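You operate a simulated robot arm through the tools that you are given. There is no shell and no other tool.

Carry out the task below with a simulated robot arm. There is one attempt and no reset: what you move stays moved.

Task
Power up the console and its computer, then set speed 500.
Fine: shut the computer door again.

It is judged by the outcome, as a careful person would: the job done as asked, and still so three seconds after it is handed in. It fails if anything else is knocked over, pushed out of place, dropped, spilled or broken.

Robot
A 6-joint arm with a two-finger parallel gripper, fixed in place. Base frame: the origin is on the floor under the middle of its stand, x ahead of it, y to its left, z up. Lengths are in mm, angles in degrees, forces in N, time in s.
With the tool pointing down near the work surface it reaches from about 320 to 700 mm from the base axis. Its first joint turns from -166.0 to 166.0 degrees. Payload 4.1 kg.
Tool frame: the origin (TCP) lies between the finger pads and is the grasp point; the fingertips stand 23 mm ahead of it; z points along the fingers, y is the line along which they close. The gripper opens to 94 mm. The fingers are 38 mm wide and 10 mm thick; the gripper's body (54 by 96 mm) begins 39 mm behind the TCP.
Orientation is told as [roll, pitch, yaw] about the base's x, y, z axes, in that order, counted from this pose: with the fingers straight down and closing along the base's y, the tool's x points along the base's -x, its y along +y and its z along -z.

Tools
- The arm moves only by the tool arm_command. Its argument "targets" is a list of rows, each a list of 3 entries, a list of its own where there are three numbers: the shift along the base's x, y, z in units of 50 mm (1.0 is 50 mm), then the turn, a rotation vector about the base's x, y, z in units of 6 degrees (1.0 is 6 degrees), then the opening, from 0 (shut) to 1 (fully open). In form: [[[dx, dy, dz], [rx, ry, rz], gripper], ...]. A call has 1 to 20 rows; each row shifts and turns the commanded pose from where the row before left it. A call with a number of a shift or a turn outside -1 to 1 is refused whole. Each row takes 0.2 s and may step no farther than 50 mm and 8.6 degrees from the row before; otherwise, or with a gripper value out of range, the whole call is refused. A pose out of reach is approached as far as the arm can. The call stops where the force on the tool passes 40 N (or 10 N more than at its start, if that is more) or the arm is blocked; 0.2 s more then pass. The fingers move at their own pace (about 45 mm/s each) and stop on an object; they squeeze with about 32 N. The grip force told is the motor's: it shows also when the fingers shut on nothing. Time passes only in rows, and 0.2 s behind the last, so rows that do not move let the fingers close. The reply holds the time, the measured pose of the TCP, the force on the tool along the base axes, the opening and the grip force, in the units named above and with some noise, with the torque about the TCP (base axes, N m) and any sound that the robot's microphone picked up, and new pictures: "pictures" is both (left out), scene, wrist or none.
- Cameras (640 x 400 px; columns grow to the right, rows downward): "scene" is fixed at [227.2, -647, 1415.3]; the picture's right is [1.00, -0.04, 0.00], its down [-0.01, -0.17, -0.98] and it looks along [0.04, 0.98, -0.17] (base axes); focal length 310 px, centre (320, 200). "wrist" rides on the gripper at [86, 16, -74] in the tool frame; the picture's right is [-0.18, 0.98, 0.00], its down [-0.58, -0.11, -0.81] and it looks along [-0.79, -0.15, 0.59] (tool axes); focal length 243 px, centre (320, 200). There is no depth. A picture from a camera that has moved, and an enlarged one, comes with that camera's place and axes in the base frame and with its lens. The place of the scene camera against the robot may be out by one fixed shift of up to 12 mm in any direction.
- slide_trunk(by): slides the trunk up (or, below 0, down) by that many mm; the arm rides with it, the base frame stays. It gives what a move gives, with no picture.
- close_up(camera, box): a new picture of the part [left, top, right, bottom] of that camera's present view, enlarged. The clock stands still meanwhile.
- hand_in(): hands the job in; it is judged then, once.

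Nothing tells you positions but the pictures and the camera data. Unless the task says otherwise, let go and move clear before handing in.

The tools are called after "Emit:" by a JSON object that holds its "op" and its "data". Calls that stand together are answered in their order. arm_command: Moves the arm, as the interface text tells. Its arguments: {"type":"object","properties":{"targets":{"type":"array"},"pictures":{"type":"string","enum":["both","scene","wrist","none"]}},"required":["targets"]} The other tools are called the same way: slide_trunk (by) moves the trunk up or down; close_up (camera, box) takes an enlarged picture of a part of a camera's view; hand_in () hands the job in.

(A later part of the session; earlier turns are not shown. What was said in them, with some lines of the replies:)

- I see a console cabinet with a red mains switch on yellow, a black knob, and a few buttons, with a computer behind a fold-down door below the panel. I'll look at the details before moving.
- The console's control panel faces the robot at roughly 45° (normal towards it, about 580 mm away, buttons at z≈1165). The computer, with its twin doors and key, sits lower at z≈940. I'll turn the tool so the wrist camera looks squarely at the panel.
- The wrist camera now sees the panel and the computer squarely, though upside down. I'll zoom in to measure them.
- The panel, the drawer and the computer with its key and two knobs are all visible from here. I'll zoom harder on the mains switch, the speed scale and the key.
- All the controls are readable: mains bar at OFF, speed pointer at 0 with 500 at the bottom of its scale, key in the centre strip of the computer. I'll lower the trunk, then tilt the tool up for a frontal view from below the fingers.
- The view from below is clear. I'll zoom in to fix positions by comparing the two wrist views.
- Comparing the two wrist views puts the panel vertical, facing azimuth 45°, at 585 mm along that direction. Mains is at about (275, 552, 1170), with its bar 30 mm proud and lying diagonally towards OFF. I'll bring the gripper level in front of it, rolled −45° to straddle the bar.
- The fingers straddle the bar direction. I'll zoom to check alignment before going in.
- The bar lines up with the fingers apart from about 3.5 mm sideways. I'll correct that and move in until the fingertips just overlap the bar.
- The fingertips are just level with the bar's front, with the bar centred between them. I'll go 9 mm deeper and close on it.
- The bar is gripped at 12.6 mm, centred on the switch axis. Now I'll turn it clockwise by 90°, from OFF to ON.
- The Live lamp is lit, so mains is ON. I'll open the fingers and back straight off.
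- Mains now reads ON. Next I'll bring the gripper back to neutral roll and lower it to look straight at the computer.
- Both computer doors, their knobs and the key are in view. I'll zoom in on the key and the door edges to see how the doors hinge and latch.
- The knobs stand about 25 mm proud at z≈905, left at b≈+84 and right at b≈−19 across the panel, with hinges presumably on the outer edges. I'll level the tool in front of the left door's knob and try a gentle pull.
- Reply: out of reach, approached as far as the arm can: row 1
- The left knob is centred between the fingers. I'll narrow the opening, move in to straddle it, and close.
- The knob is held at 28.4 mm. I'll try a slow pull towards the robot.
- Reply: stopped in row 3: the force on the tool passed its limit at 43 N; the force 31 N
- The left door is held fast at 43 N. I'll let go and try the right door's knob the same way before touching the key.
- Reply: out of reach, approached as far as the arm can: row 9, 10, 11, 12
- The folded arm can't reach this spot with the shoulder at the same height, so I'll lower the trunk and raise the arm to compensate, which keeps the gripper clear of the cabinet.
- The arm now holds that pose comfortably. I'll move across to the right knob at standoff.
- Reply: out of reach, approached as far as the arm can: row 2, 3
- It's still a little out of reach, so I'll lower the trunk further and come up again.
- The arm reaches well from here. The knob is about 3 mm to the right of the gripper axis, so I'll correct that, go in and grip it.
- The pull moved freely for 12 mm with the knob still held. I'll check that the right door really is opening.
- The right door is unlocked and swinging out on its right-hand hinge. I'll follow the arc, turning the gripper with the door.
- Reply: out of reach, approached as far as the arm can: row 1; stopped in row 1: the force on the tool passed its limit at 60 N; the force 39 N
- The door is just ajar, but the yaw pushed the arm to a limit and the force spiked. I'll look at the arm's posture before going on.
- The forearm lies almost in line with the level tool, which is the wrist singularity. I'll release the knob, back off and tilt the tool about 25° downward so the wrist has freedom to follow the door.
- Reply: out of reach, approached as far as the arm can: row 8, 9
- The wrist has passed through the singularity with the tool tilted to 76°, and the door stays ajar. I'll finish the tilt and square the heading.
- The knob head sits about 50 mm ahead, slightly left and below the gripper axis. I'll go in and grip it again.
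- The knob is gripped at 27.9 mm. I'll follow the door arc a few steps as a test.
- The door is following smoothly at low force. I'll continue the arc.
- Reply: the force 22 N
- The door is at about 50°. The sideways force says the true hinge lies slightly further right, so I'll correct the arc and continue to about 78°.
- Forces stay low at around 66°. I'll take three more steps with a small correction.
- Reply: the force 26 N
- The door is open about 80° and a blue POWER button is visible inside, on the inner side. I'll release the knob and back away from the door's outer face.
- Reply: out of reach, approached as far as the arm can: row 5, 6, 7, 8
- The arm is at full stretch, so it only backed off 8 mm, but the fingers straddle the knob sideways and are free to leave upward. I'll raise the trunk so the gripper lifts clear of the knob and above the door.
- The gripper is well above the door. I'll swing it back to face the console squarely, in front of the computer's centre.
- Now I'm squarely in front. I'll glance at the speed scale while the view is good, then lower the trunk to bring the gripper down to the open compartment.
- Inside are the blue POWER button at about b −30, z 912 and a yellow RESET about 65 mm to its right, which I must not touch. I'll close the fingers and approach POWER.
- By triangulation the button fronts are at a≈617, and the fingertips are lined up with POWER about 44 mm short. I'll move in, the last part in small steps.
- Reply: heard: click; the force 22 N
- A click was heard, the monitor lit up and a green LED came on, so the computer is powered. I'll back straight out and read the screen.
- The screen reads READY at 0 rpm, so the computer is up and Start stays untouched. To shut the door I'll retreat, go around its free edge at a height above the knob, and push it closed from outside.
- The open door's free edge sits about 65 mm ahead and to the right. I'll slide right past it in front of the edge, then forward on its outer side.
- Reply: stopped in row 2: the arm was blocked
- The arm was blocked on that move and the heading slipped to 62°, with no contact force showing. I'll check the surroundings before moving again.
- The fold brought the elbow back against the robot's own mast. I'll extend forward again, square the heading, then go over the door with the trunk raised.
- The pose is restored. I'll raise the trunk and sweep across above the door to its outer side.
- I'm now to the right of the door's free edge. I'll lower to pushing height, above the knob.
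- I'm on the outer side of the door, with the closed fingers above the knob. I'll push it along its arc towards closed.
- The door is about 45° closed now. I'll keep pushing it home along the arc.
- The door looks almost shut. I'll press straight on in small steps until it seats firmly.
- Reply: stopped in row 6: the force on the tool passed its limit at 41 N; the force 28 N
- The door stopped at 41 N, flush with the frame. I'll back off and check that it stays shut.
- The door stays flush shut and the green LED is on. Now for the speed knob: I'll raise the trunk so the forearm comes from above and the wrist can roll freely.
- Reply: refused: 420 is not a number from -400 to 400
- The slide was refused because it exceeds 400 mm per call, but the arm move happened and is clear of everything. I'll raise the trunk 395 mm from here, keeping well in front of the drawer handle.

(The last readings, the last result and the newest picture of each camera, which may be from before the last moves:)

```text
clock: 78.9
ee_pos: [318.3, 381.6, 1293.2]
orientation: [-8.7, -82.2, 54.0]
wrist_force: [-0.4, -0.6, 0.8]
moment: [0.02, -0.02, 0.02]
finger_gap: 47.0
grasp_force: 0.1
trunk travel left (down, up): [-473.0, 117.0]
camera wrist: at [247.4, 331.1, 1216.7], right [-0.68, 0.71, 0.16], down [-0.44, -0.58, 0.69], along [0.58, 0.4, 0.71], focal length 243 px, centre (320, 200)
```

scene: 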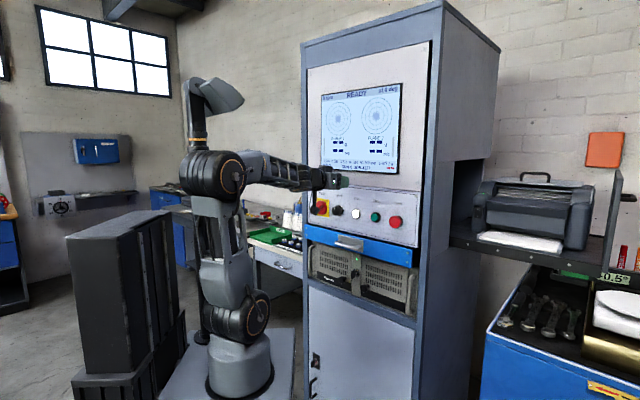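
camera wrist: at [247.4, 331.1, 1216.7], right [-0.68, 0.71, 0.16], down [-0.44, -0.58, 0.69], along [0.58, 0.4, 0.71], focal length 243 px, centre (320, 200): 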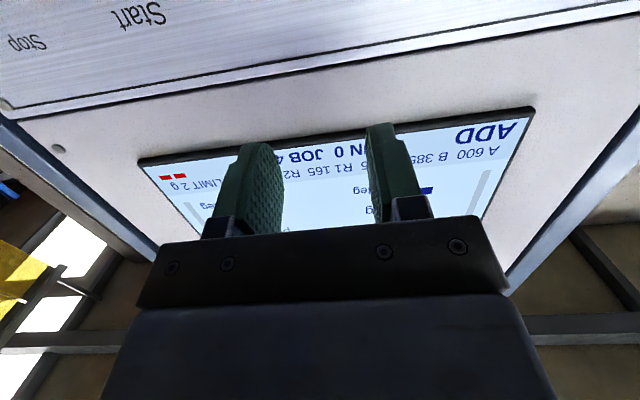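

The arm is in front of the monitor now. I'll come down to the speed knob's height and level the tool at standoff.

Emit:
{"op": "arm_command", "data": {"targets": [[[-0.169, 0.198, -0.493], [0.21, -0.153, 0], 0.5], [[-0.169, 0.198, -0.493], [0.21, -0.153, 0], 0.5], [[-0.169, 0.198, -0.493], [0.21, -0.153, 0], 0.5], [[-0.169, 0.198, -0.493], [0.21, -0.153, 0], 0.5], [[-0.169, 0.198, -0.493], [0.21, -0.153, 0], 0.5]], "pictures": "both"}}

```text
clock: 80.1
ee_pos: [275.4, 431.9, 1168.8]
orientation: [-159.7, -89.9, -155.0]
wrist_force: [-0.6, 0.3, -0.2]
moment: [0.01, 0.01, 0.01]
finger_gap: 47.2
grasp_force: 0.0
trunk travel left (down, up): [-473.0, 117.0]
camera wrist: at [211.8, 390.5, 1083.0], right [-0.7, 0.69, 0.18], down [-0.49, -0.65, 0.58], along [0.52, 0.32, 0.79], focal length 243 px, centre (320, 200)
```

scene: 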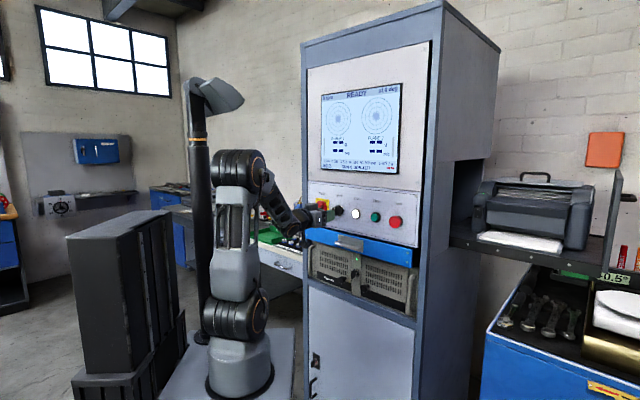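
wrist: 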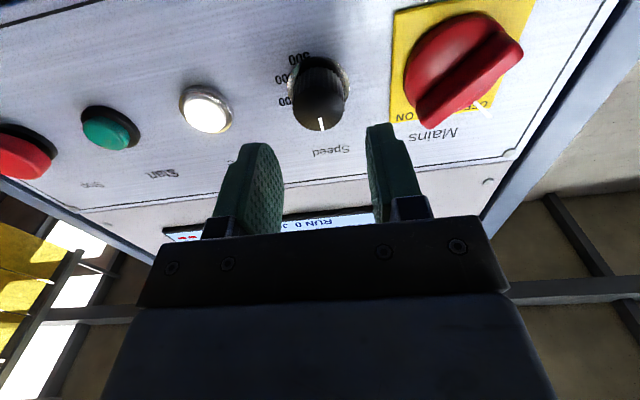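

The knob lies straight ahead between the fingers. I'll zoom to read the scale and check alignment.

Emit:
{"op": "close_up", "data": {"camera": "wrist", "box": [270, 40, 366, 140]}}

Emit:
{"op": "close_up", "data": {"camera": "scene", "box": [310, 190, 370, 230]}}

```text
4.00 times, centred on (318, 90) of wrist
camera zoom: at [211.8, 390.5, 1083.0], right [-0.7, 0.69, 0.18], down [-0.49, -0.65, 0.58], along [0.52, 0.32, 0.79], focal length 970 px, centre (328, 640)
```

zoom: 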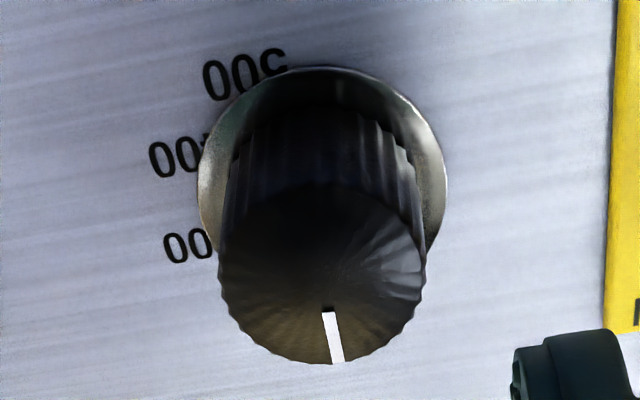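

```text
10.00 times, centred on (340, 210) of scene
camera zoom: at [227.2, -647.0, 1415.3], right [1.0, -0.04, 0.0], down [-0.01, -0.17, -0.98], along [0.04, 0.98, -0.17], focal length 3096 px, centre (120, 100)
```

zoom: 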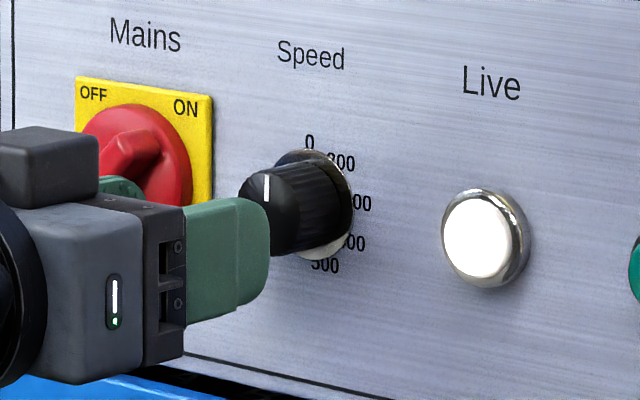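

The scale reads 0, 200, 300, 400, 500 in 40° steps clockwise, so 500 is about 160° from 0. I'll pre-roll the gripper −80° so that one grip covers the whole turn.

Emit:
{"op": "arm_command", "data": {"targets": [[[0.0025, -0.0025, 0.001], [-0.9428, -0.9428, 0], 0.5], [[0.0025, -0.0025, 0.001], [-0.9428, -0.9428, 0], 0.5], [[0.0025, -0.0025, 0.001], [-0.9428, -0.9428, 0], 0.5], [[0.0025, -0.0025, 0.001], [-0.9428, -0.9428, 0], 0.5], [[0.0025, -0.0025, 0.001], [-0.9428, -0.9428, 0], 0.5], [[0.0025, -0.0025, 0.001], [-0.9428, -0.9428, 0], 0.5], [[0.0, 0.0, 0], [-0.9428, -0.9428, 0], 0.5], [[0.0, 0.0, 0], [-0.9428, -0.9428, 0], 0.5], [[0.0, 0.0, 0], [-0.9428, -0.9428, 0], 0.5], [[0.0, 0.0, 0], [-0.9428, -0.9428, 0], 0.5]], "pictures": "both"}}

Emit:
{"op": "close_up", "data": {"camera": "wrist", "box": [220, 0, 420, 125]}}

```text
clock: 82.3
ee_pos: [276.8, 430.6, 1170.6]
orientation: [-89.8, -9.9, 135.0]
wrist_force: [-0.7, 0.1, -0.2]
moment: [0.0, -0.03, 0.01]
finger_gap: 46.9
grasp_force: 0.1
trunk travel left (down, up): [-473.0, 117.0]
camera wrist: at [281.7, 319.2, 1140.2], right [-0.25, 0.24, -0.94], down [-0.96, -0.18, 0.21], along [-0.12, 0.95, 0.28], focal length 243 px, centre (320, 200)
```

scene: 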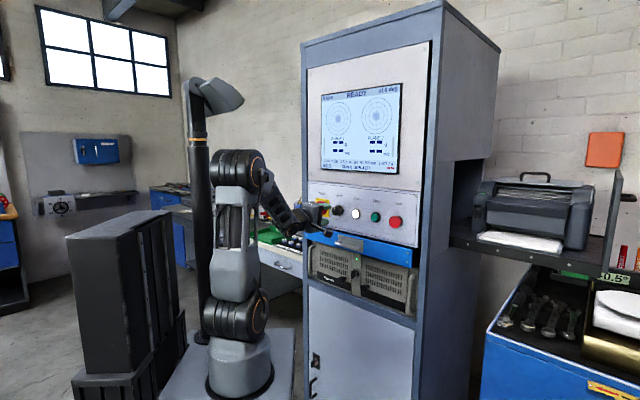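
wrist: 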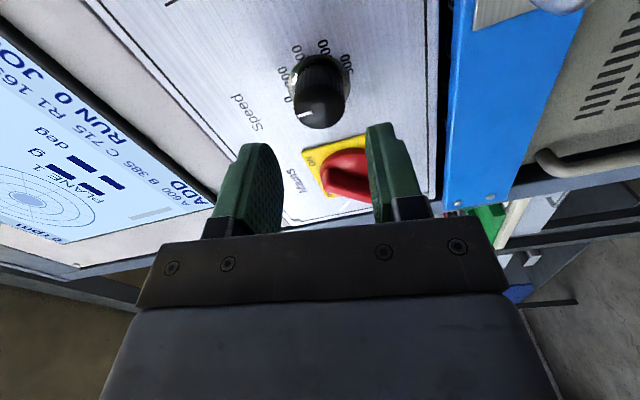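

```text
3.20 times, centred on (320, 62) of wrist
camera zoom: at [281.7, 319.2, 1140.2], right [-0.25, 0.24, -0.94], down [-0.96, -0.18, 0.21], along [-0.12, 0.95, 0.28], focal length 776 px, centre (320, 640)
```

zoom: 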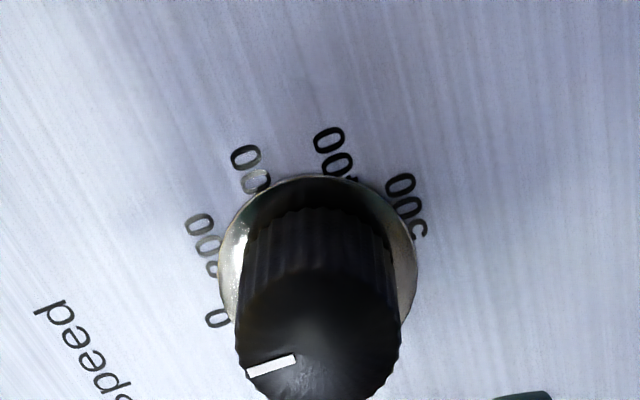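

The labels fit exactly 0/40/80/120/160° about an axis at b 109.3, z 1171, and the gripper is centred on it. I'll advance onto the knob and close.

Emit:
{"op": "arm_command", "data": {"targets": [[[0.1895, 0.1923, 0.001], [0, 0, 0], 0.5], [[0.1895, 0.1923, 0.001], [0, 0, 0], 0.5], [[0.1895, 0.1923, 0.001], [0, 0, 0], 0.5], [[0.1895, 0.1923, 0.001], [0, 0, 0], 0.5], [[0, 0, 0], [0, 0, 0], 0], [[0, 0, 0], [0, 0, 0], 0], [[0, 0, 0], [0, 0, 0], 0]], "pictures": "both"}}

Emit:
{"op": "close_up", "data": {"camera": "wrist", "box": [200, 20, 440, 170]}}

```text
clock: 83.9
ee_pos: [313.6, 469.0, 1170.1]
orientation: [-89.9, -10.1, 134.9]
wrist_force: [2.8, 3.2, 4.8]
moment: [0.19, -0.16, 0.07]
finger_gap: 32.0
grasp_force: 44.5
trunk travel left (down, up): [-473.0, 117.0]
camera wrist: at [319.3, 358.5, 1140.3], right [-0.25, 0.25, -0.94], down [-0.96, -0.18, 0.21], along [-0.12, 0.95, 0.28], focal length 243 px, centre (320, 200)
```

scene: 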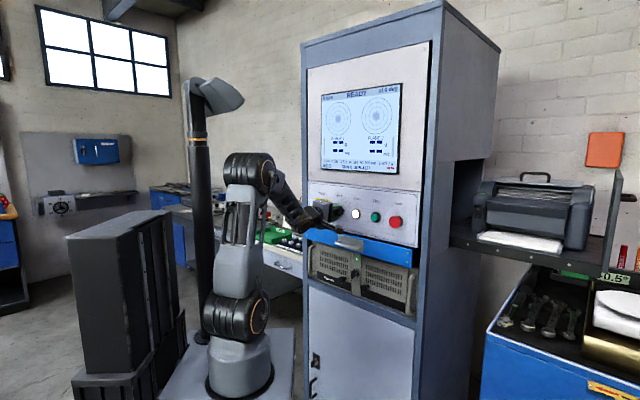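
wrist: 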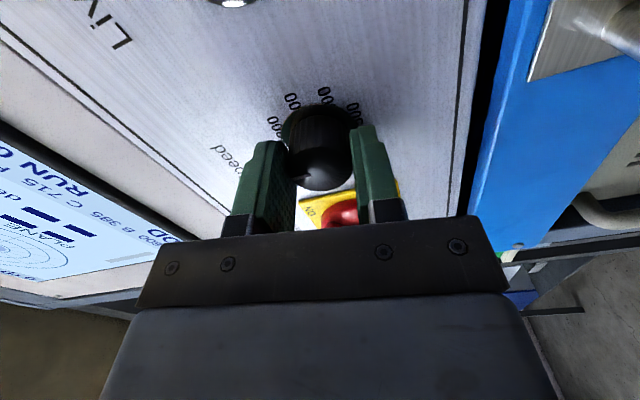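

```text
2.67 times, centred on (320, 95) of wrist
camera zoom: at [319.3, 358.5, 1140.3], right [-0.25, 0.25, -0.94], down [-0.96, -0.18, 0.21], along [-0.12, 0.95, 0.28], focal length 647 px, centre (320, 480)
```

zoom: 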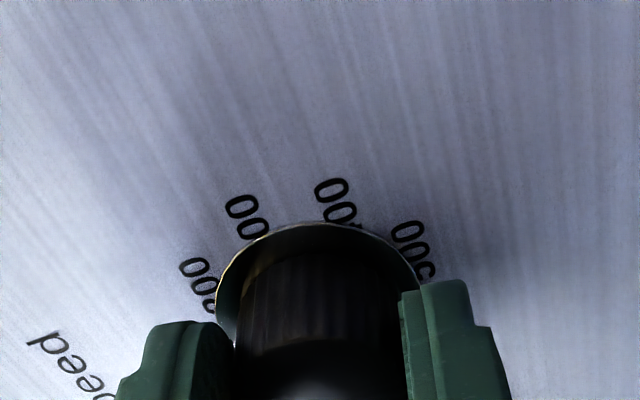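

The knob is gripped at 32 mm. I'll turn it clockwise 80° first and check.

Emit:
{"op": "arm_command", "data": {"targets": [[[0, 0, 0], [0.9428, 0.9428, 0], 0], [[0, 0, 0], [0.9428, 0.9428, 0], 0], [[0, 0, 0], [0.9428, 0.9428, 0], 0], [[0, 0, 0], [0.9428, 0.9428, 0], 0], [[0, 0, 0], [0.9428, 0.9428, 0], 0], [[0, 0, 0], [0.9428, 0.9428, 0], 0], [[0, 0, 0], [0.9428, 0.9428, 0], 0], [[0, 0, 0], [0.9428, 0.9428, 0], 0], [[0, 0, 0], [0.9428, 0.9428, 0], 0], [[0, 0, 0], [0.9428, 0.9428, 0], 0]], "pictures": "both"}}

Emit:
{"op": "close_up", "data": {"camera": "scene", "box": [305, 185, 385, 235]}}

Emit:
{"op": "close_up", "data": {"camera": "wrist", "box": [200, 20, 440, 170]}}

```text
clock: 86.1
ee_pos: [314.9, 469.7, 1170.5]
orientation: [120.0, -89.8, -74.8]
wrist_force: [3.4, 4.7, 11.6]
moment: [-0.21, 0.19, -0.09]
finger_gap: 32.2
grasp_force: 44.8
trunk travel left (down, up): [-473.0, 117.0]
camera wrist: at [250.0, 427.8, 1084.8], right [-0.7, 0.69, 0.19], down [-0.49, -0.65, 0.58], along [0.52, 0.31, 0.79], focal length 243 px, centre (320, 200)
```

scene: 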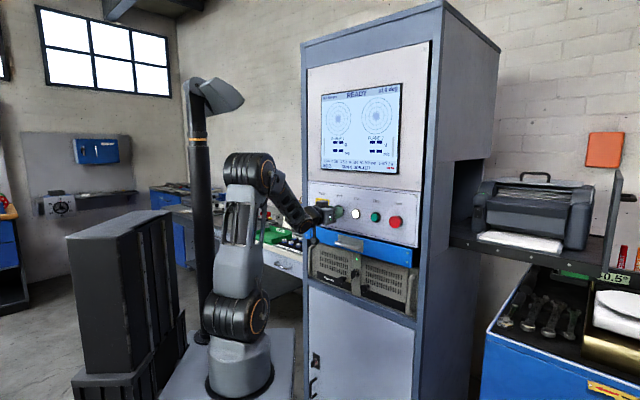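
wrist: 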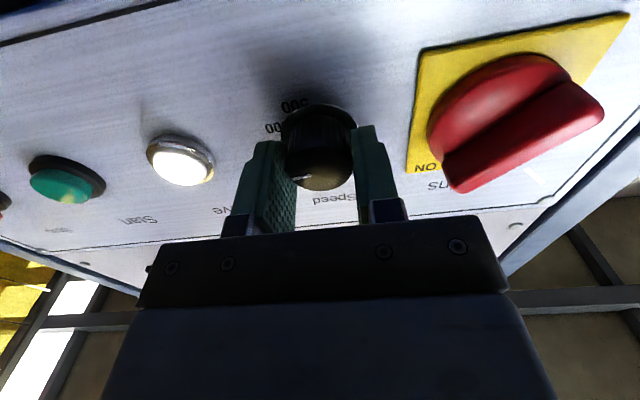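

```text
8.00 times, centred on (345, 210) of scene
camera zoom: at [227.2, -647.0, 1415.3], right [1.0, -0.04, 0.0], down [-0.01, -0.17, -0.98], along [0.04, 0.98, -0.17], focal length 2477 px, centre (120, 120)
```

zoom: 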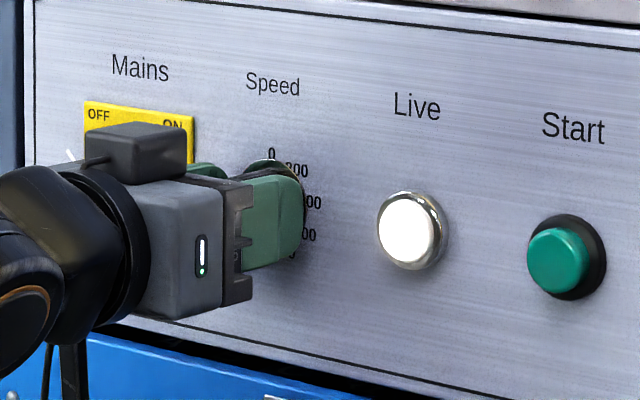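

```text
2.67 times, centred on (320, 95) of wrist
camera zoom: at [250.0, 427.8, 1084.8], right [-0.7, 0.69, 0.19], down [-0.49, -0.65, 0.58], along [0.52, 0.31, 0.79], focal length 647 px, centre (320, 480)
```

zoom: 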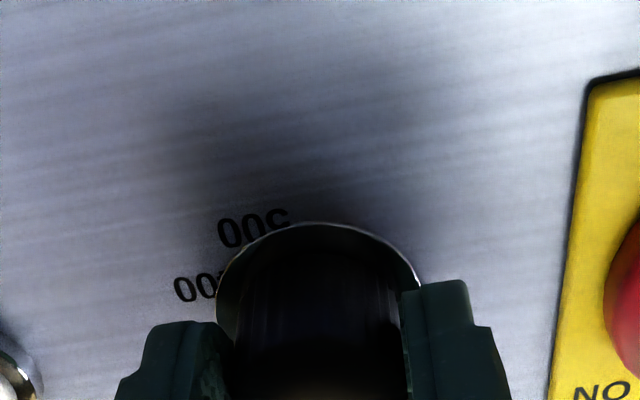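

The white pointer has turned with the gripper and now points to the right at about 80°. I'll continue with the remaining 80°.

Emit:
{"op": "arm_command", "data": {"targets": [[[0, 0, 0], [0.9428, 0.9428, 0], 0], [[0, 0, 0], [0.9428, 0.9428, 0], 0], [[0, 0, 0], [0.9428, 0.9428, 0], 0], [[0, 0, 0], [0.9428, 0.9428, 0], 0], [[0, 0, 0], [0.9428, 0.9428, 0], 0], [[0, 0, 0], [0.9428, 0.9428, 0], 0], [[0, 0, 0], [0.9428, 0.9428, 0], 0], [[0, 0, 0], [0.9428, 0.9428, 0], 0], [[0, 0, 0], [0.9428, 0.9428, 0], 0], [[0, 0, 0], [0.9428, 0.9428, 0], 0]], "pictures": "both"}}

Emit:
{"op": "close_up", "data": {"camera": "wrist", "box": [220, 60, 420, 200]}}

Emit:
{"op": "close_up", "data": {"camera": "scene", "box": [310, 75, 414, 182]}}

```text
clock: 87.0
ee_pos: [314.7, 470.4, 1170.8]
orientation: [85.7, -64.8, -42.5]
wrist_force: [23.6, -11.0, -7.1]
moment: [0.72, -0.75, -0.44]
finger_gap: 32.8
grasp_force: 44.9
out of reach, approached as far as the arm can: row 3, 4
trunk travel left (down, up): [-473.0, 117.0]
stopped in row 4: the force on the tool passed its limit at 59 N (the readings are from after the stop); the commanded pose is now the measured one
camera wrist: at [222.9, 453.6, 1102.9], right [-0.55, 0.6, 0.58], down [-0.33, -0.8, 0.51], along [0.77, 0.08, 0.64], focal length 243 px, centre (320, 200)
```

scene: 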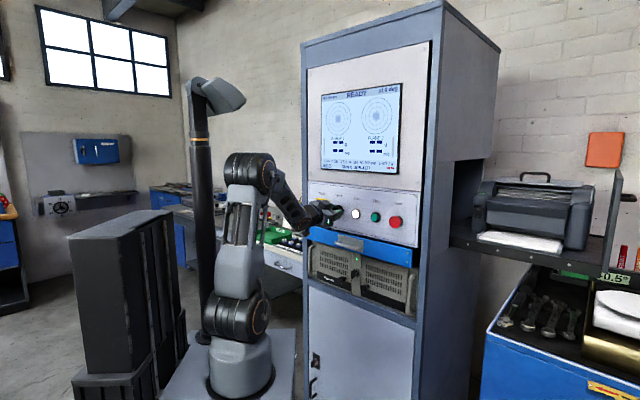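
wrist: 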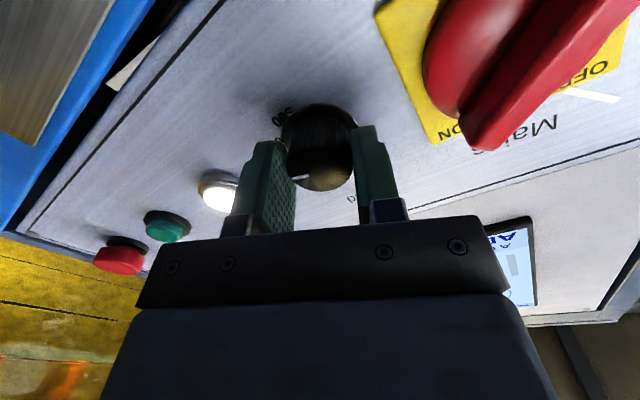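

```text
2.86 times, centred on (320, 130) of wrist
camera zoom: at [222.9, 453.6, 1102.9], right [-0.55, 0.6, 0.58], down [-0.33, -0.8, 0.51], along [0.77, 0.08, 0.64], focal length 693 px, centre (320, 400)
```

zoom: 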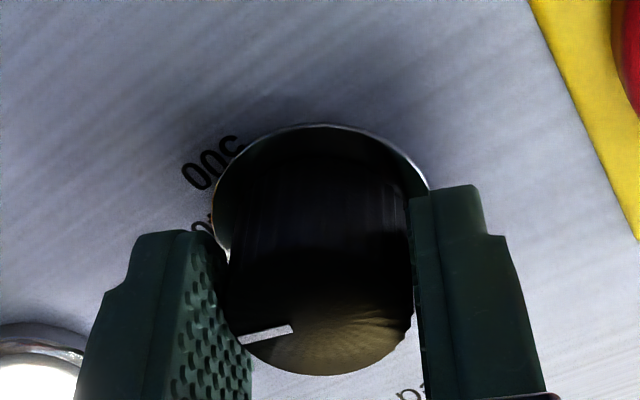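

```text
3.74 times, centred on (362, 128) of scene
camera zoom: at [227.2, -647.0, 1415.3], right [1.0, -0.04, 0.0], down [-0.01, -0.17, -0.98], along [0.04, 0.98, -0.17], focal length 1157 px, centre (163, 467)
```

zoom: 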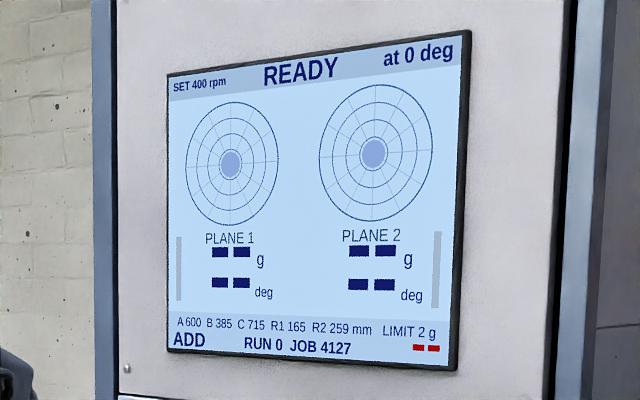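

The screen now shows SET 400 rpm, and the wrist roll hit its limit at about +25°. I'll release, back off, roll back and regrip for the rest of the turn.

Emit:
{"op": "arm_command", "data": {"targets": [[[0, 0, 0], [0, 0, 0], 0.5], [[0, 0, 0], [0, 0, 0], 0.5], [[0, 0, 0], [0, 0, 0], 0.5], [[-0.217, -0.207, 0.01], [0, 0, 0], 0.5], [[-0.217, -0.207, 0.01], [0, 0, 0], 0.5], [[-0.217, -0.207, 0.01], [0, 0, 0], 0.5], [[0, 0, 0], [0.212, -0.212, 0.233], 0.5]], "pictures": "both"}}

Emit:
{"op": "close_up", "data": {"camera": "scene", "box": [310, 75, 414, 182]}}

```text
clock: 88.6
ee_pos: [273.2, 443.6, 1177.7]
orientation: [89.9, -65.3, -44.4]
wrist_force: [-0.2, -0.3, 0.3]
moment: [0.0, -0.01, 0.01]
finger_gap: 46.9
grasp_force: 0.1
out of reach, approached as far as the arm can: row 7
trunk travel left (down, up): [-473.0, 117.0]
camera wrist: at [183.3, 425.6, 1106.7], right [-0.58, 0.57, 0.58], down [-0.32, -0.81, 0.48], along [0.75, 0.09, 0.66], focal length 243 px, centre (320, 200)
```

scene: 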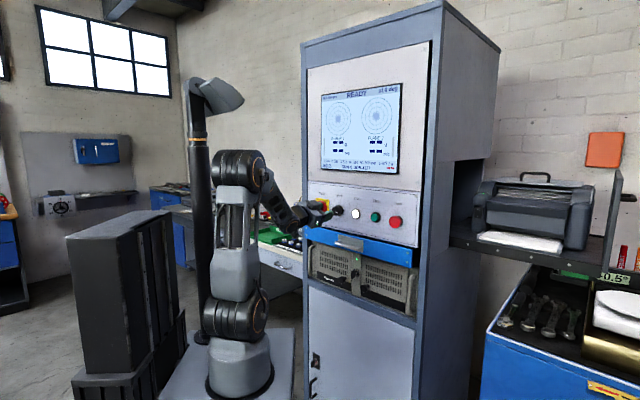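
wrist: 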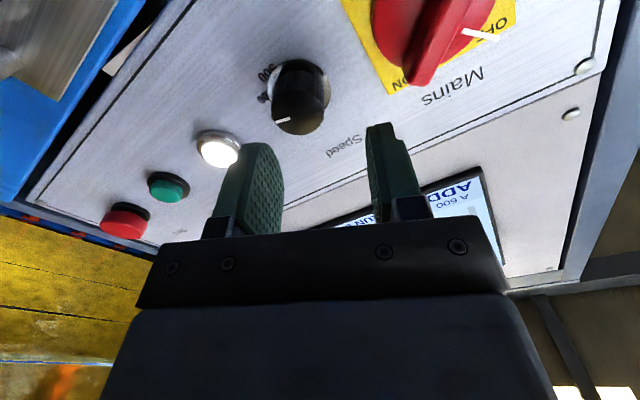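

```text
3.74 times, centred on (362, 128) of scene
camera zoom: at [227.2, -647.0, 1415.3], right [1.0, -0.04, 0.0], down [-0.01, -0.17, -0.98], along [0.04, 0.98, -0.17], focal length 1157 px, centre (163, 467)
```

zoom: 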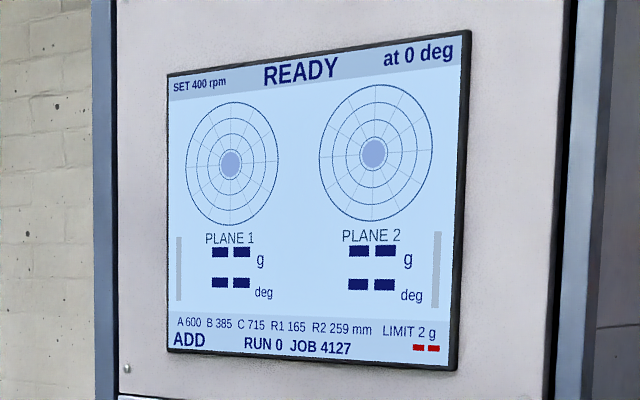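

The knob is released and still set to 400. I'll roll the gripper back 75° and re-centre on the knob.

Emit:
{"op": "arm_command", "data": {"targets": [[[0.0062, -0.0256, -0.0134], [-0.884, -0.884, -0.1], 0.5], [[0.0062, -0.0256, -0.0134], [-0.884, -0.884, 0], 0.5], [[0.0062, -0.0256, -0.0134], [-0.884, -0.884, 0], 0.5], [[0.0062, -0.0256, -0.0134], [-0.884, -0.884, 0], 0.5], [[0.0062, -0.0256, -0.0134], [-0.884, -0.884, 0], 0.5], [[0.0062, -0.0256, -0.0134], [-0.884, -0.884, 0], 0.5], [[0.0062, -0.0256, -0.0134], [-0.884, -0.884, 0], 0.5], [[0.0062, -0.0256, -0.0134], [-0.884, -0.884, 0], 0.5], [[0.0062, -0.0256, -0.0134], [-0.884, -0.884, 0], 0.5], [[0.0062, -0.0256, -0.0134], [-0.884, -0.884, 0], 0.5]], "pictures": "both"}}

Emit:
{"op": "close_up", "data": {"camera": "wrist", "box": [220, 0, 420, 125]}}

```text
clock: 90.8
ee_pos: [275.7, 429.8, 1170.8]
orientation: [-90.0, -39.8, 135.2]
wrist_force: [0.5, -0.2, -0.7]
moment: [-0.02, -0.01, 0.02]
finger_gap: 47.1
grasp_force: 0.1
trunk travel left (down, up): [-473.0, 117.0]
camera wrist: at [262.1, 337.6, 1103.6], right [-0.55, 0.55, -0.64], down [-0.84, -0.3, 0.46], along [0.05, 0.78, 0.62], focal length 243 px, centre (320, 200)
```

scene: 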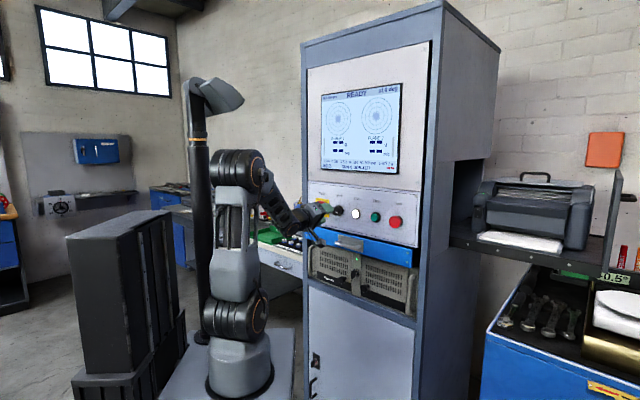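
wrist: 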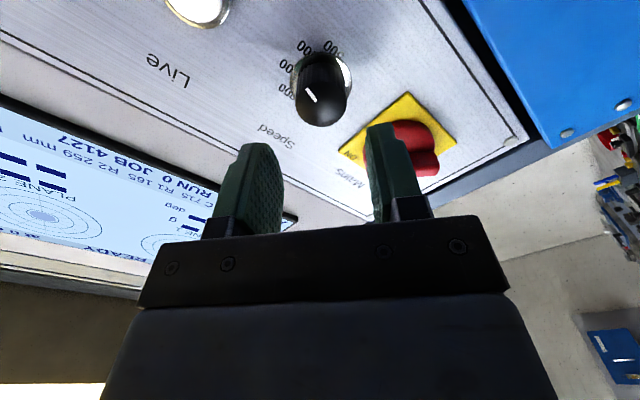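

```text
3.20 times, centred on (320, 62) of wrist
camera zoom: at [262.1, 337.6, 1103.6], right [-0.55, 0.55, -0.64], down [-0.84, -0.3, 0.46], along [0.05, 0.78, 0.62], focal length 776 px, centre (320, 640)
```

zoom: 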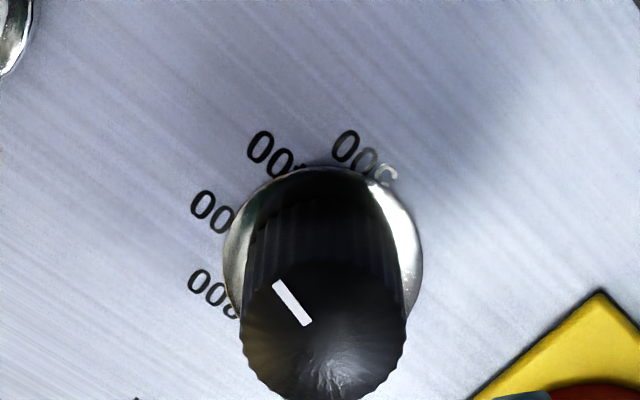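

The pointer is at about 104°, so it needs a further 56° to reach 160° (500). The gripper is centred; I'll move in and grip.

Emit:
{"op": "arm_command", "data": {"targets": [[[0.1917, 0.1937, 0], [0, 0, 0], 0.5], [[0.1917, 0.1937, 0], [0, 0, 0], 0.5], [[0.1917, 0.1937, 0], [0, 0, 0], 0.5], [[0.1917, 0.1937, 0], [0, 0, 0], 0.5], [[0, 0, 0], [0, 0, 0], 0], [[0, 0, 0], [0, 0, 0], 0], [[0, 0, 0], [0, 0, 0], 0]], "pictures": "wrist"}}

Emit:
{"op": "close_up", "data": {"camera": "wrist", "box": [220, 60, 420, 200]}}

```text
clock: 92.4
ee_pos: [313.9, 467.8, 1171.2]
orientation: [-90.0, -39.9, 135.1]
wrist_force: [0.4, 2.2, -1.1]
moment: [0.36, -0.32, -0.01]
finger_gap: 32.4
grasp_force: 45.8
trunk travel left (down, up): [-473.0, 117.0]
camera wrist: at [300.3, 376.4, 1103.0], right [-0.55, 0.55, -0.64], down [-0.84, -0.31, 0.46], along [0.05, 0.78, 0.62], focal length 243 px, centre (320, 200)
```

wrist: 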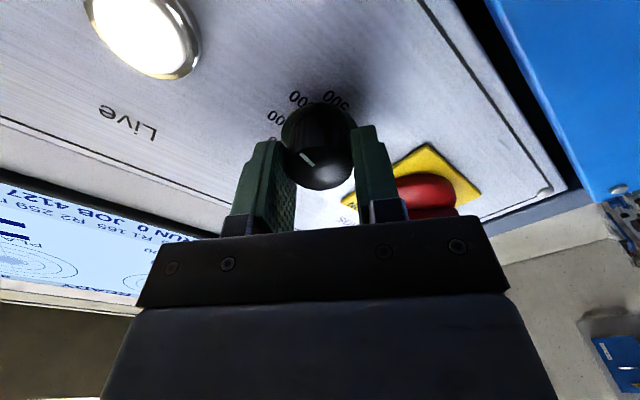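

```text
2.86 times, centred on (320, 130) of wrist
camera zoom: at [300.3, 376.4, 1103.0], right [-0.55, 0.55, -0.64], down [-0.84, -0.31, 0.46], along [0.05, 0.78, 0.62], focal length 693 px, centre (320, 400)
```

zoom: 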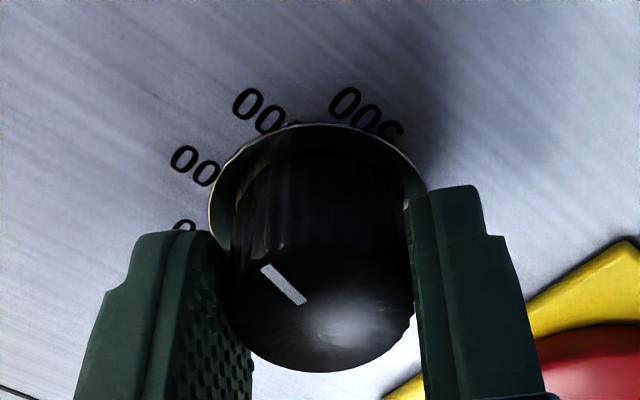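

Gripped at 32.4 mm. I'll turn the final 56° clockwise.

Emit:
{"op": "arm_command", "data": {"targets": [[[0, 0, 0], [0.9428, 0.9428, 0], 0], [[0, 0, 0], [0.9428, 0.9428, 0], 0], [[0, 0, 0], [0.9428, 0.9428, 0], 0], [[0, 0, 0], [0.9428, 0.9428, 0], 0], [[0, 0, 0], [0.9428, 0.9428, 0], 0], [[0, 0, 0], [0.9428, 0.9428, 0], 0], [[0, 0, 0], [0.9428, 0.9428, 0], 0]], "pictures": "both"}}

Emit:
{"op": "close_up", "data": {"camera": "wrist", "box": [220, 60, 420, 200]}}

Emit:
{"op": "close_up", "data": {"camera": "scene", "box": [310, 75, 414, 182]}}

```text
clock: 94.0
ee_pos: [313.2, 468.4, 1170.6]
orientation: [90.3, -84.0, -45.1]
wrist_force: [-2.2, -2.5, -4.7]
moment: [-0.37, -0.36, -0.46]
finger_gap: 32.5
grasp_force: 45.1
trunk travel left (down, up): [-473.0, 117.0]
camera wrist: at [242.8, 433.7, 1086.8], right [-0.68, 0.68, 0.29], down [-0.45, -0.69, 0.57], along [0.58, 0.26, 0.77], focal length 243 px, centre (320, 200)
```

scene: 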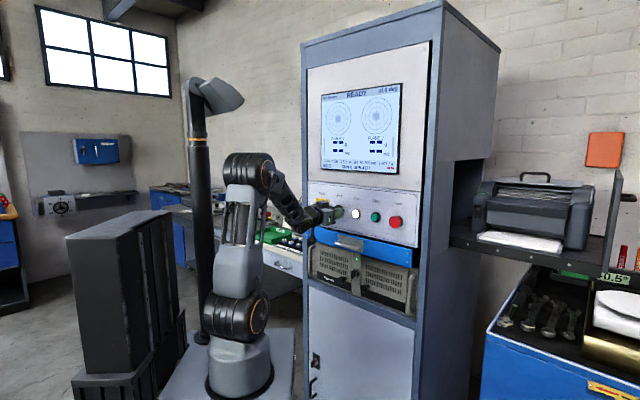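
wrist: 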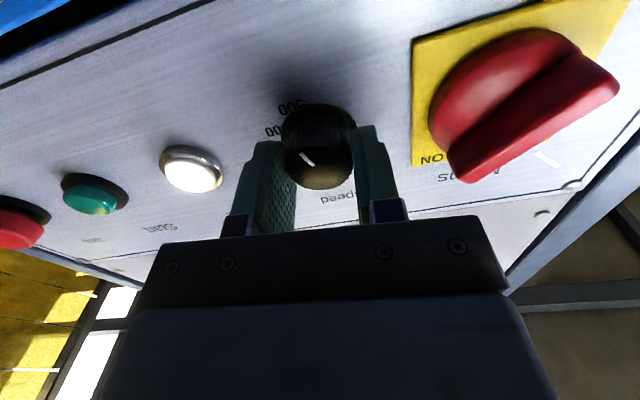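

```text
2.86 times, centred on (320, 130) of wrist
camera zoom: at [242.8, 433.7, 1086.8], right [-0.68, 0.68, 0.29], down [-0.45, -0.69, 0.57], along [0.58, 0.26, 0.77], focal length 693 px, centre (320, 400)
```

zoom: 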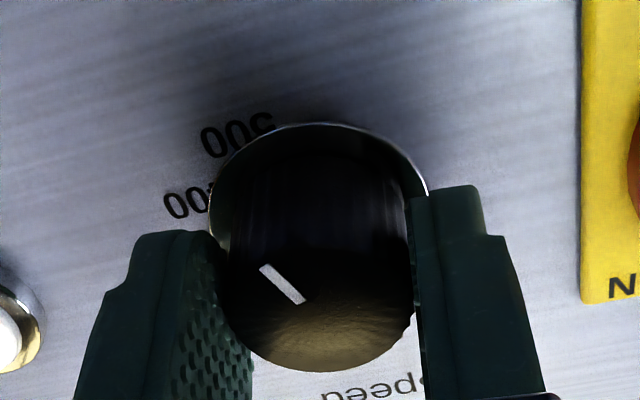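

```text
3.74 times, centred on (362, 128) of scene
camera zoom: at [227.2, -647.0, 1415.3], right [1.0, -0.04, 0.0], down [-0.01, -0.17, -0.98], along [0.04, 0.98, -0.17], focal length 1157 px, centre (163, 467)
```

zoom: 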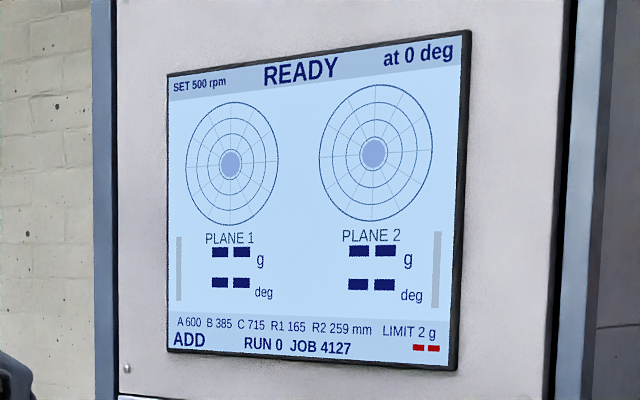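

The screen reads SET 500 rpm. I'll release the knob and back straight off.

Emit:
{"op": "arm_command", "data": {"targets": [[[0, 0, 0], [0, 0, 0], 0.5], [[0, 0, 0], [0, 0, 0], 0.5], [[0, 0, 0], [0, 0, 0], 0.5], [[-0.2121, -0.2121, 0], [0, 0, 0], 0.5], [[-0.2121, -0.2121, 0], [0, 0, 0], 0.5], [[-0.2121, -0.2121, 0], [0, 0, 0], 0.5], [[-0.2121, -0.2121, 0], [0, 0, 0], 0.5]], "pictures": "both"}}

Emit:
{"op": "close_up", "data": {"camera": "scene", "box": [295, 70, 425, 240]}}

Emit:
{"op": "close_up", "data": {"camera": "wrist", "box": [250, 20, 390, 140]}}

Emit:
{"op": "close_up", "data": {"camera": "scene", "box": [300, 185, 420, 260]}}

Emit:
{"op": "close_up", "data": {"camera": "scene", "box": [300, 230, 440, 330]}}

```text
clock: 95.6
ee_pos: [271.8, 425.6, 1170.7]
orientation: [90.8, -84.0, -45.7]
wrist_force: [-0.7, -0.2, 0.1]
moment: [-0.03, -0.02, 0.0]
finger_gap: 46.9
grasp_force: 0.2
trunk travel left (down, up): [-473.0, 117.0]
camera wrist: at [200.4, 390.9, 1086.9], right [-0.68, 0.68, 0.29], down [-0.45, -0.69, 0.57], along [0.58, 0.25, 0.77], focal length 243 px, centre (320, 200)
```

scene: 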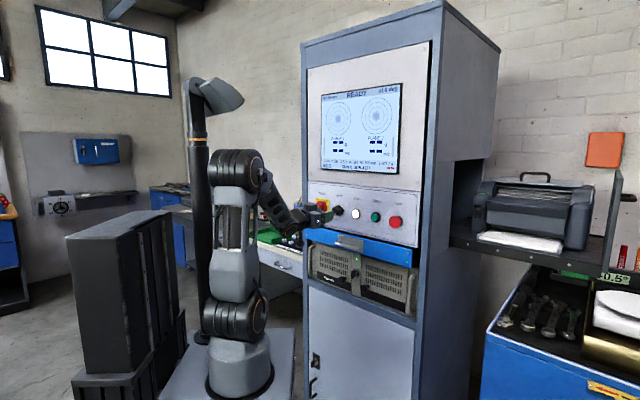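
wrist: 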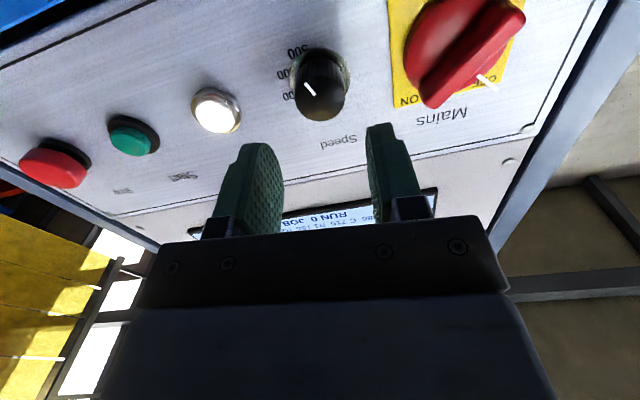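

```text
2.35 times, centred on (360, 155) of scene
camera zoom: at [227.2, -647.0, 1415.3], right [1.0, -0.04, 0.0], down [-0.01, -0.17, -0.98], along [0.04, 0.98, -0.17], focal length 728 px, centre (226, 306)
```

zoom: 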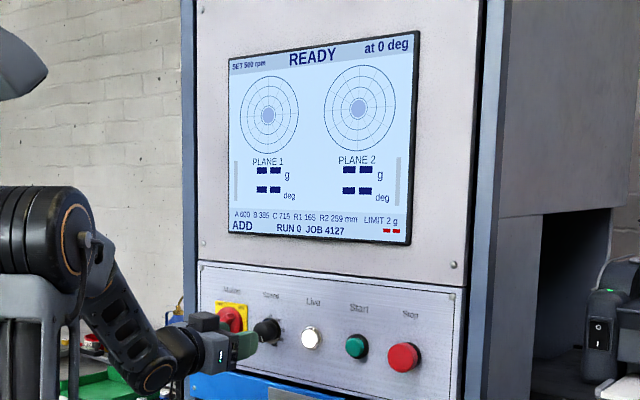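

```text
3.33 times, centred on (320, 80) of wrist
camera zoom: at [200.4, 390.9, 1086.9], right [-0.68, 0.68, 0.29], down [-0.45, -0.69, 0.57], along [0.58, 0.25, 0.77], focal length 809 px, centre (320, 600)
```

zoom: 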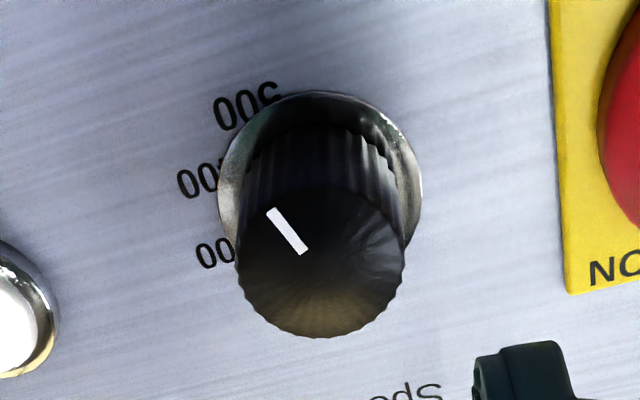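

```text
5.33 times, centred on (360, 222) of scene
camera zoom: at [227.2, -647.0, 1415.3], right [1.0, -0.04, 0.0], down [-0.01, -0.17, -0.98], along [0.04, 0.98, -0.17], focal length 1651 px, centre (107, 80)
```

zoom: 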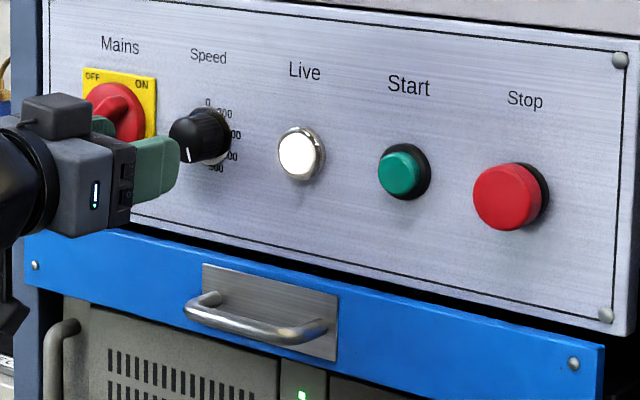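

```text
4.00 times, centred on (370, 280) of scene
camera zoom: at [227.2, -647.0, 1415.3], right [1.0, -0.04, 0.0], down [-0.01, -0.17, -0.98], along [0.04, 0.98, -0.17], focal length 1238 px, centre (120, -120)
```

zoom: 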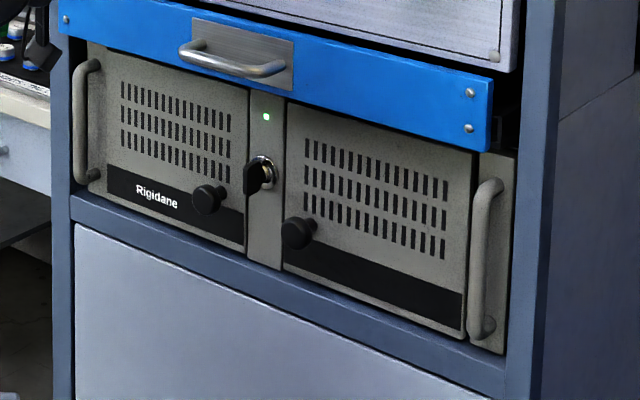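

The pointer sits at 500, the screen shows READY with SET 500 rpm, Live and the computer LED are lit, and the door is shut. I'll draw the arm clear before handing in.

Emit:
{"op": "arm_command", "data": {"targets": [[[-0.235, -0.235, 0.24], [-0.7, 0.7, 0], 0.5], [[-0.235, -0.235, 0.24], [-0.7, 0.7, 0], 0.5], [[-0.235, -0.235, 0.24], [-0.7, 0.7, 0], 0.5], [[-0.235, -0.235, 0.24], [-0.7, 0.7, 0], 0.5], [[-0.235, -0.235, 0.24], [-0.7, 0.7, 0], 0.5], [[0, 0, 0], [0, 0, 0], 0.5], [[0, 0, 0], [0, 0, 0], 0.5]], "pictures": "both"}}

Emit:
{"op": "close_up", "data": {"camera": "scene", "box": [300, 180, 430, 325]}}

Emit:
{"op": "close_up", "data": {"camera": "scene", "box": [310, 75, 414, 182]}}

Emit:
{"op": "close_up", "data": {"camera": "scene", "box": [305, 190, 365, 228]}}

```text
clock: 97.2
ee_pos: [212.8, 368.1, 1229.6]
orientation: [10.4, -59.8, 33.1]
wrist_force: [-0.1, 1.0, 0.1]
moment: [-0.02, -0.03, 0.08]
finger_gap: 47.0
grasp_force: 0.1
trunk travel left (down, up): [-473.0, 117.0]
camera wrist: at [118.6, 309.8, 1194.6], right [-0.58, 0.78, 0.25], down [-0.18, -0.42, 0.89], along [0.8, 0.47, 0.38], focal length 243 px, centre (320, 200)
```

scene: 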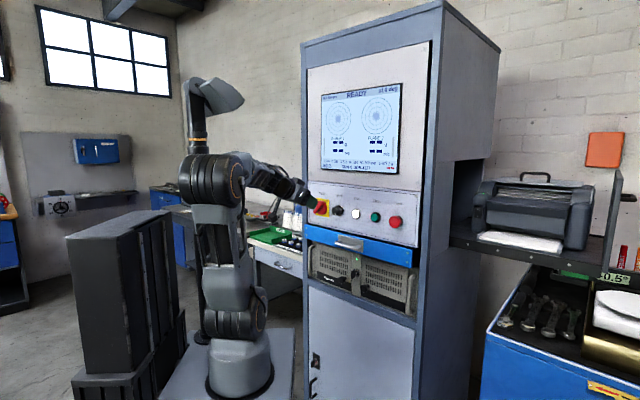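
wrist: 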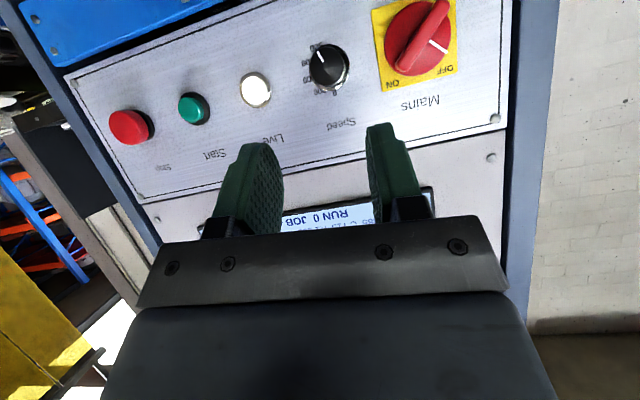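

```text
2.76 times, centred on (365, 252) of scene
camera zoom: at [227.2, -647.0, 1415.3], right [1.0, -0.04, 0.0], down [-0.01, -0.17, -0.98], along [0.04, 0.98, -0.17], focal length 854 px, centre (196, 55)
```

zoom: 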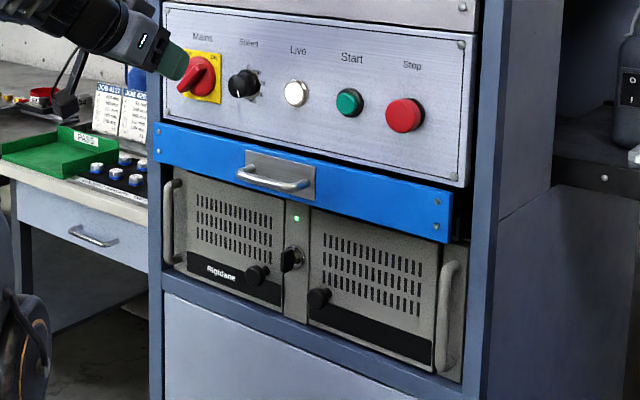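

```text
3.74 times, centred on (362, 128) of scene
camera zoom: at [227.2, -647.0, 1415.3], right [1.0, -0.04, 0.0], down [-0.01, -0.17, -0.98], along [0.04, 0.98, -0.17], focal length 1157 px, centre (163, 467)
```

zoom: 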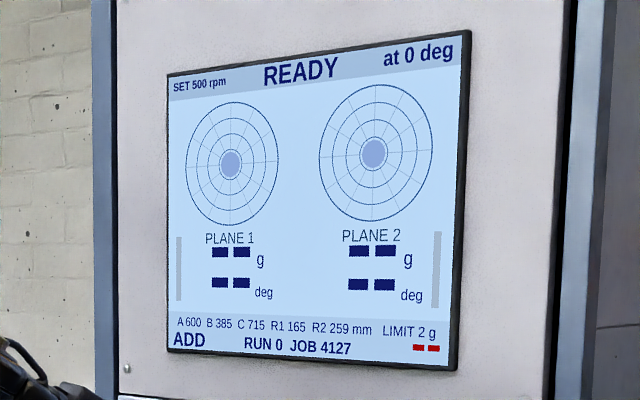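

```text
10.53 times, centred on (335, 209) of scene
camera zoom: at [227.2, -647.0, 1415.3], right [1.0, -0.04, 0.0], down [-0.01, -0.17, -0.98], along [0.04, 0.98, -0.17], focal length 3259 px, centre (162, 105)
```

zoom: 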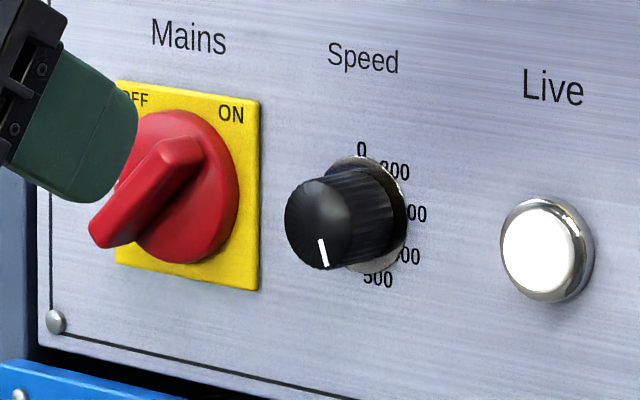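

Mains points to ON with Live lit, and the computer runs with the screen at READY, SET 500 rpm. The speed pointer is at 500, the computer door is shut flush, and the arm is clear, so I'm handing in.

Emit:
{"op": "hand_in", "data": {}}

```text
The job is handed in.
```

The console and its computer are both powered up, the speed is set to 500, and the computer door is shut again. I've handed the job in, but I haven't seen the verdict.

- **Console:** the Mains switch is at ON and the Live lamp is lit.
- **Computer:** I opened the right-hand door and pressed POWER. The monitor now shows READY, and the green light on the front is on.
- **Speed:** the knob points to 500, and the screen reads "SET 500 rpm".
- **Door:** I pushed it until it stopped flush with the frame, and it stayed shut when the arm backed off.

The left-hand door would not open when I pulled its knob to about 43 N, so I left it. I did not touch Start, Stop, RESET or the key. The gripper is empty and clear of the console.
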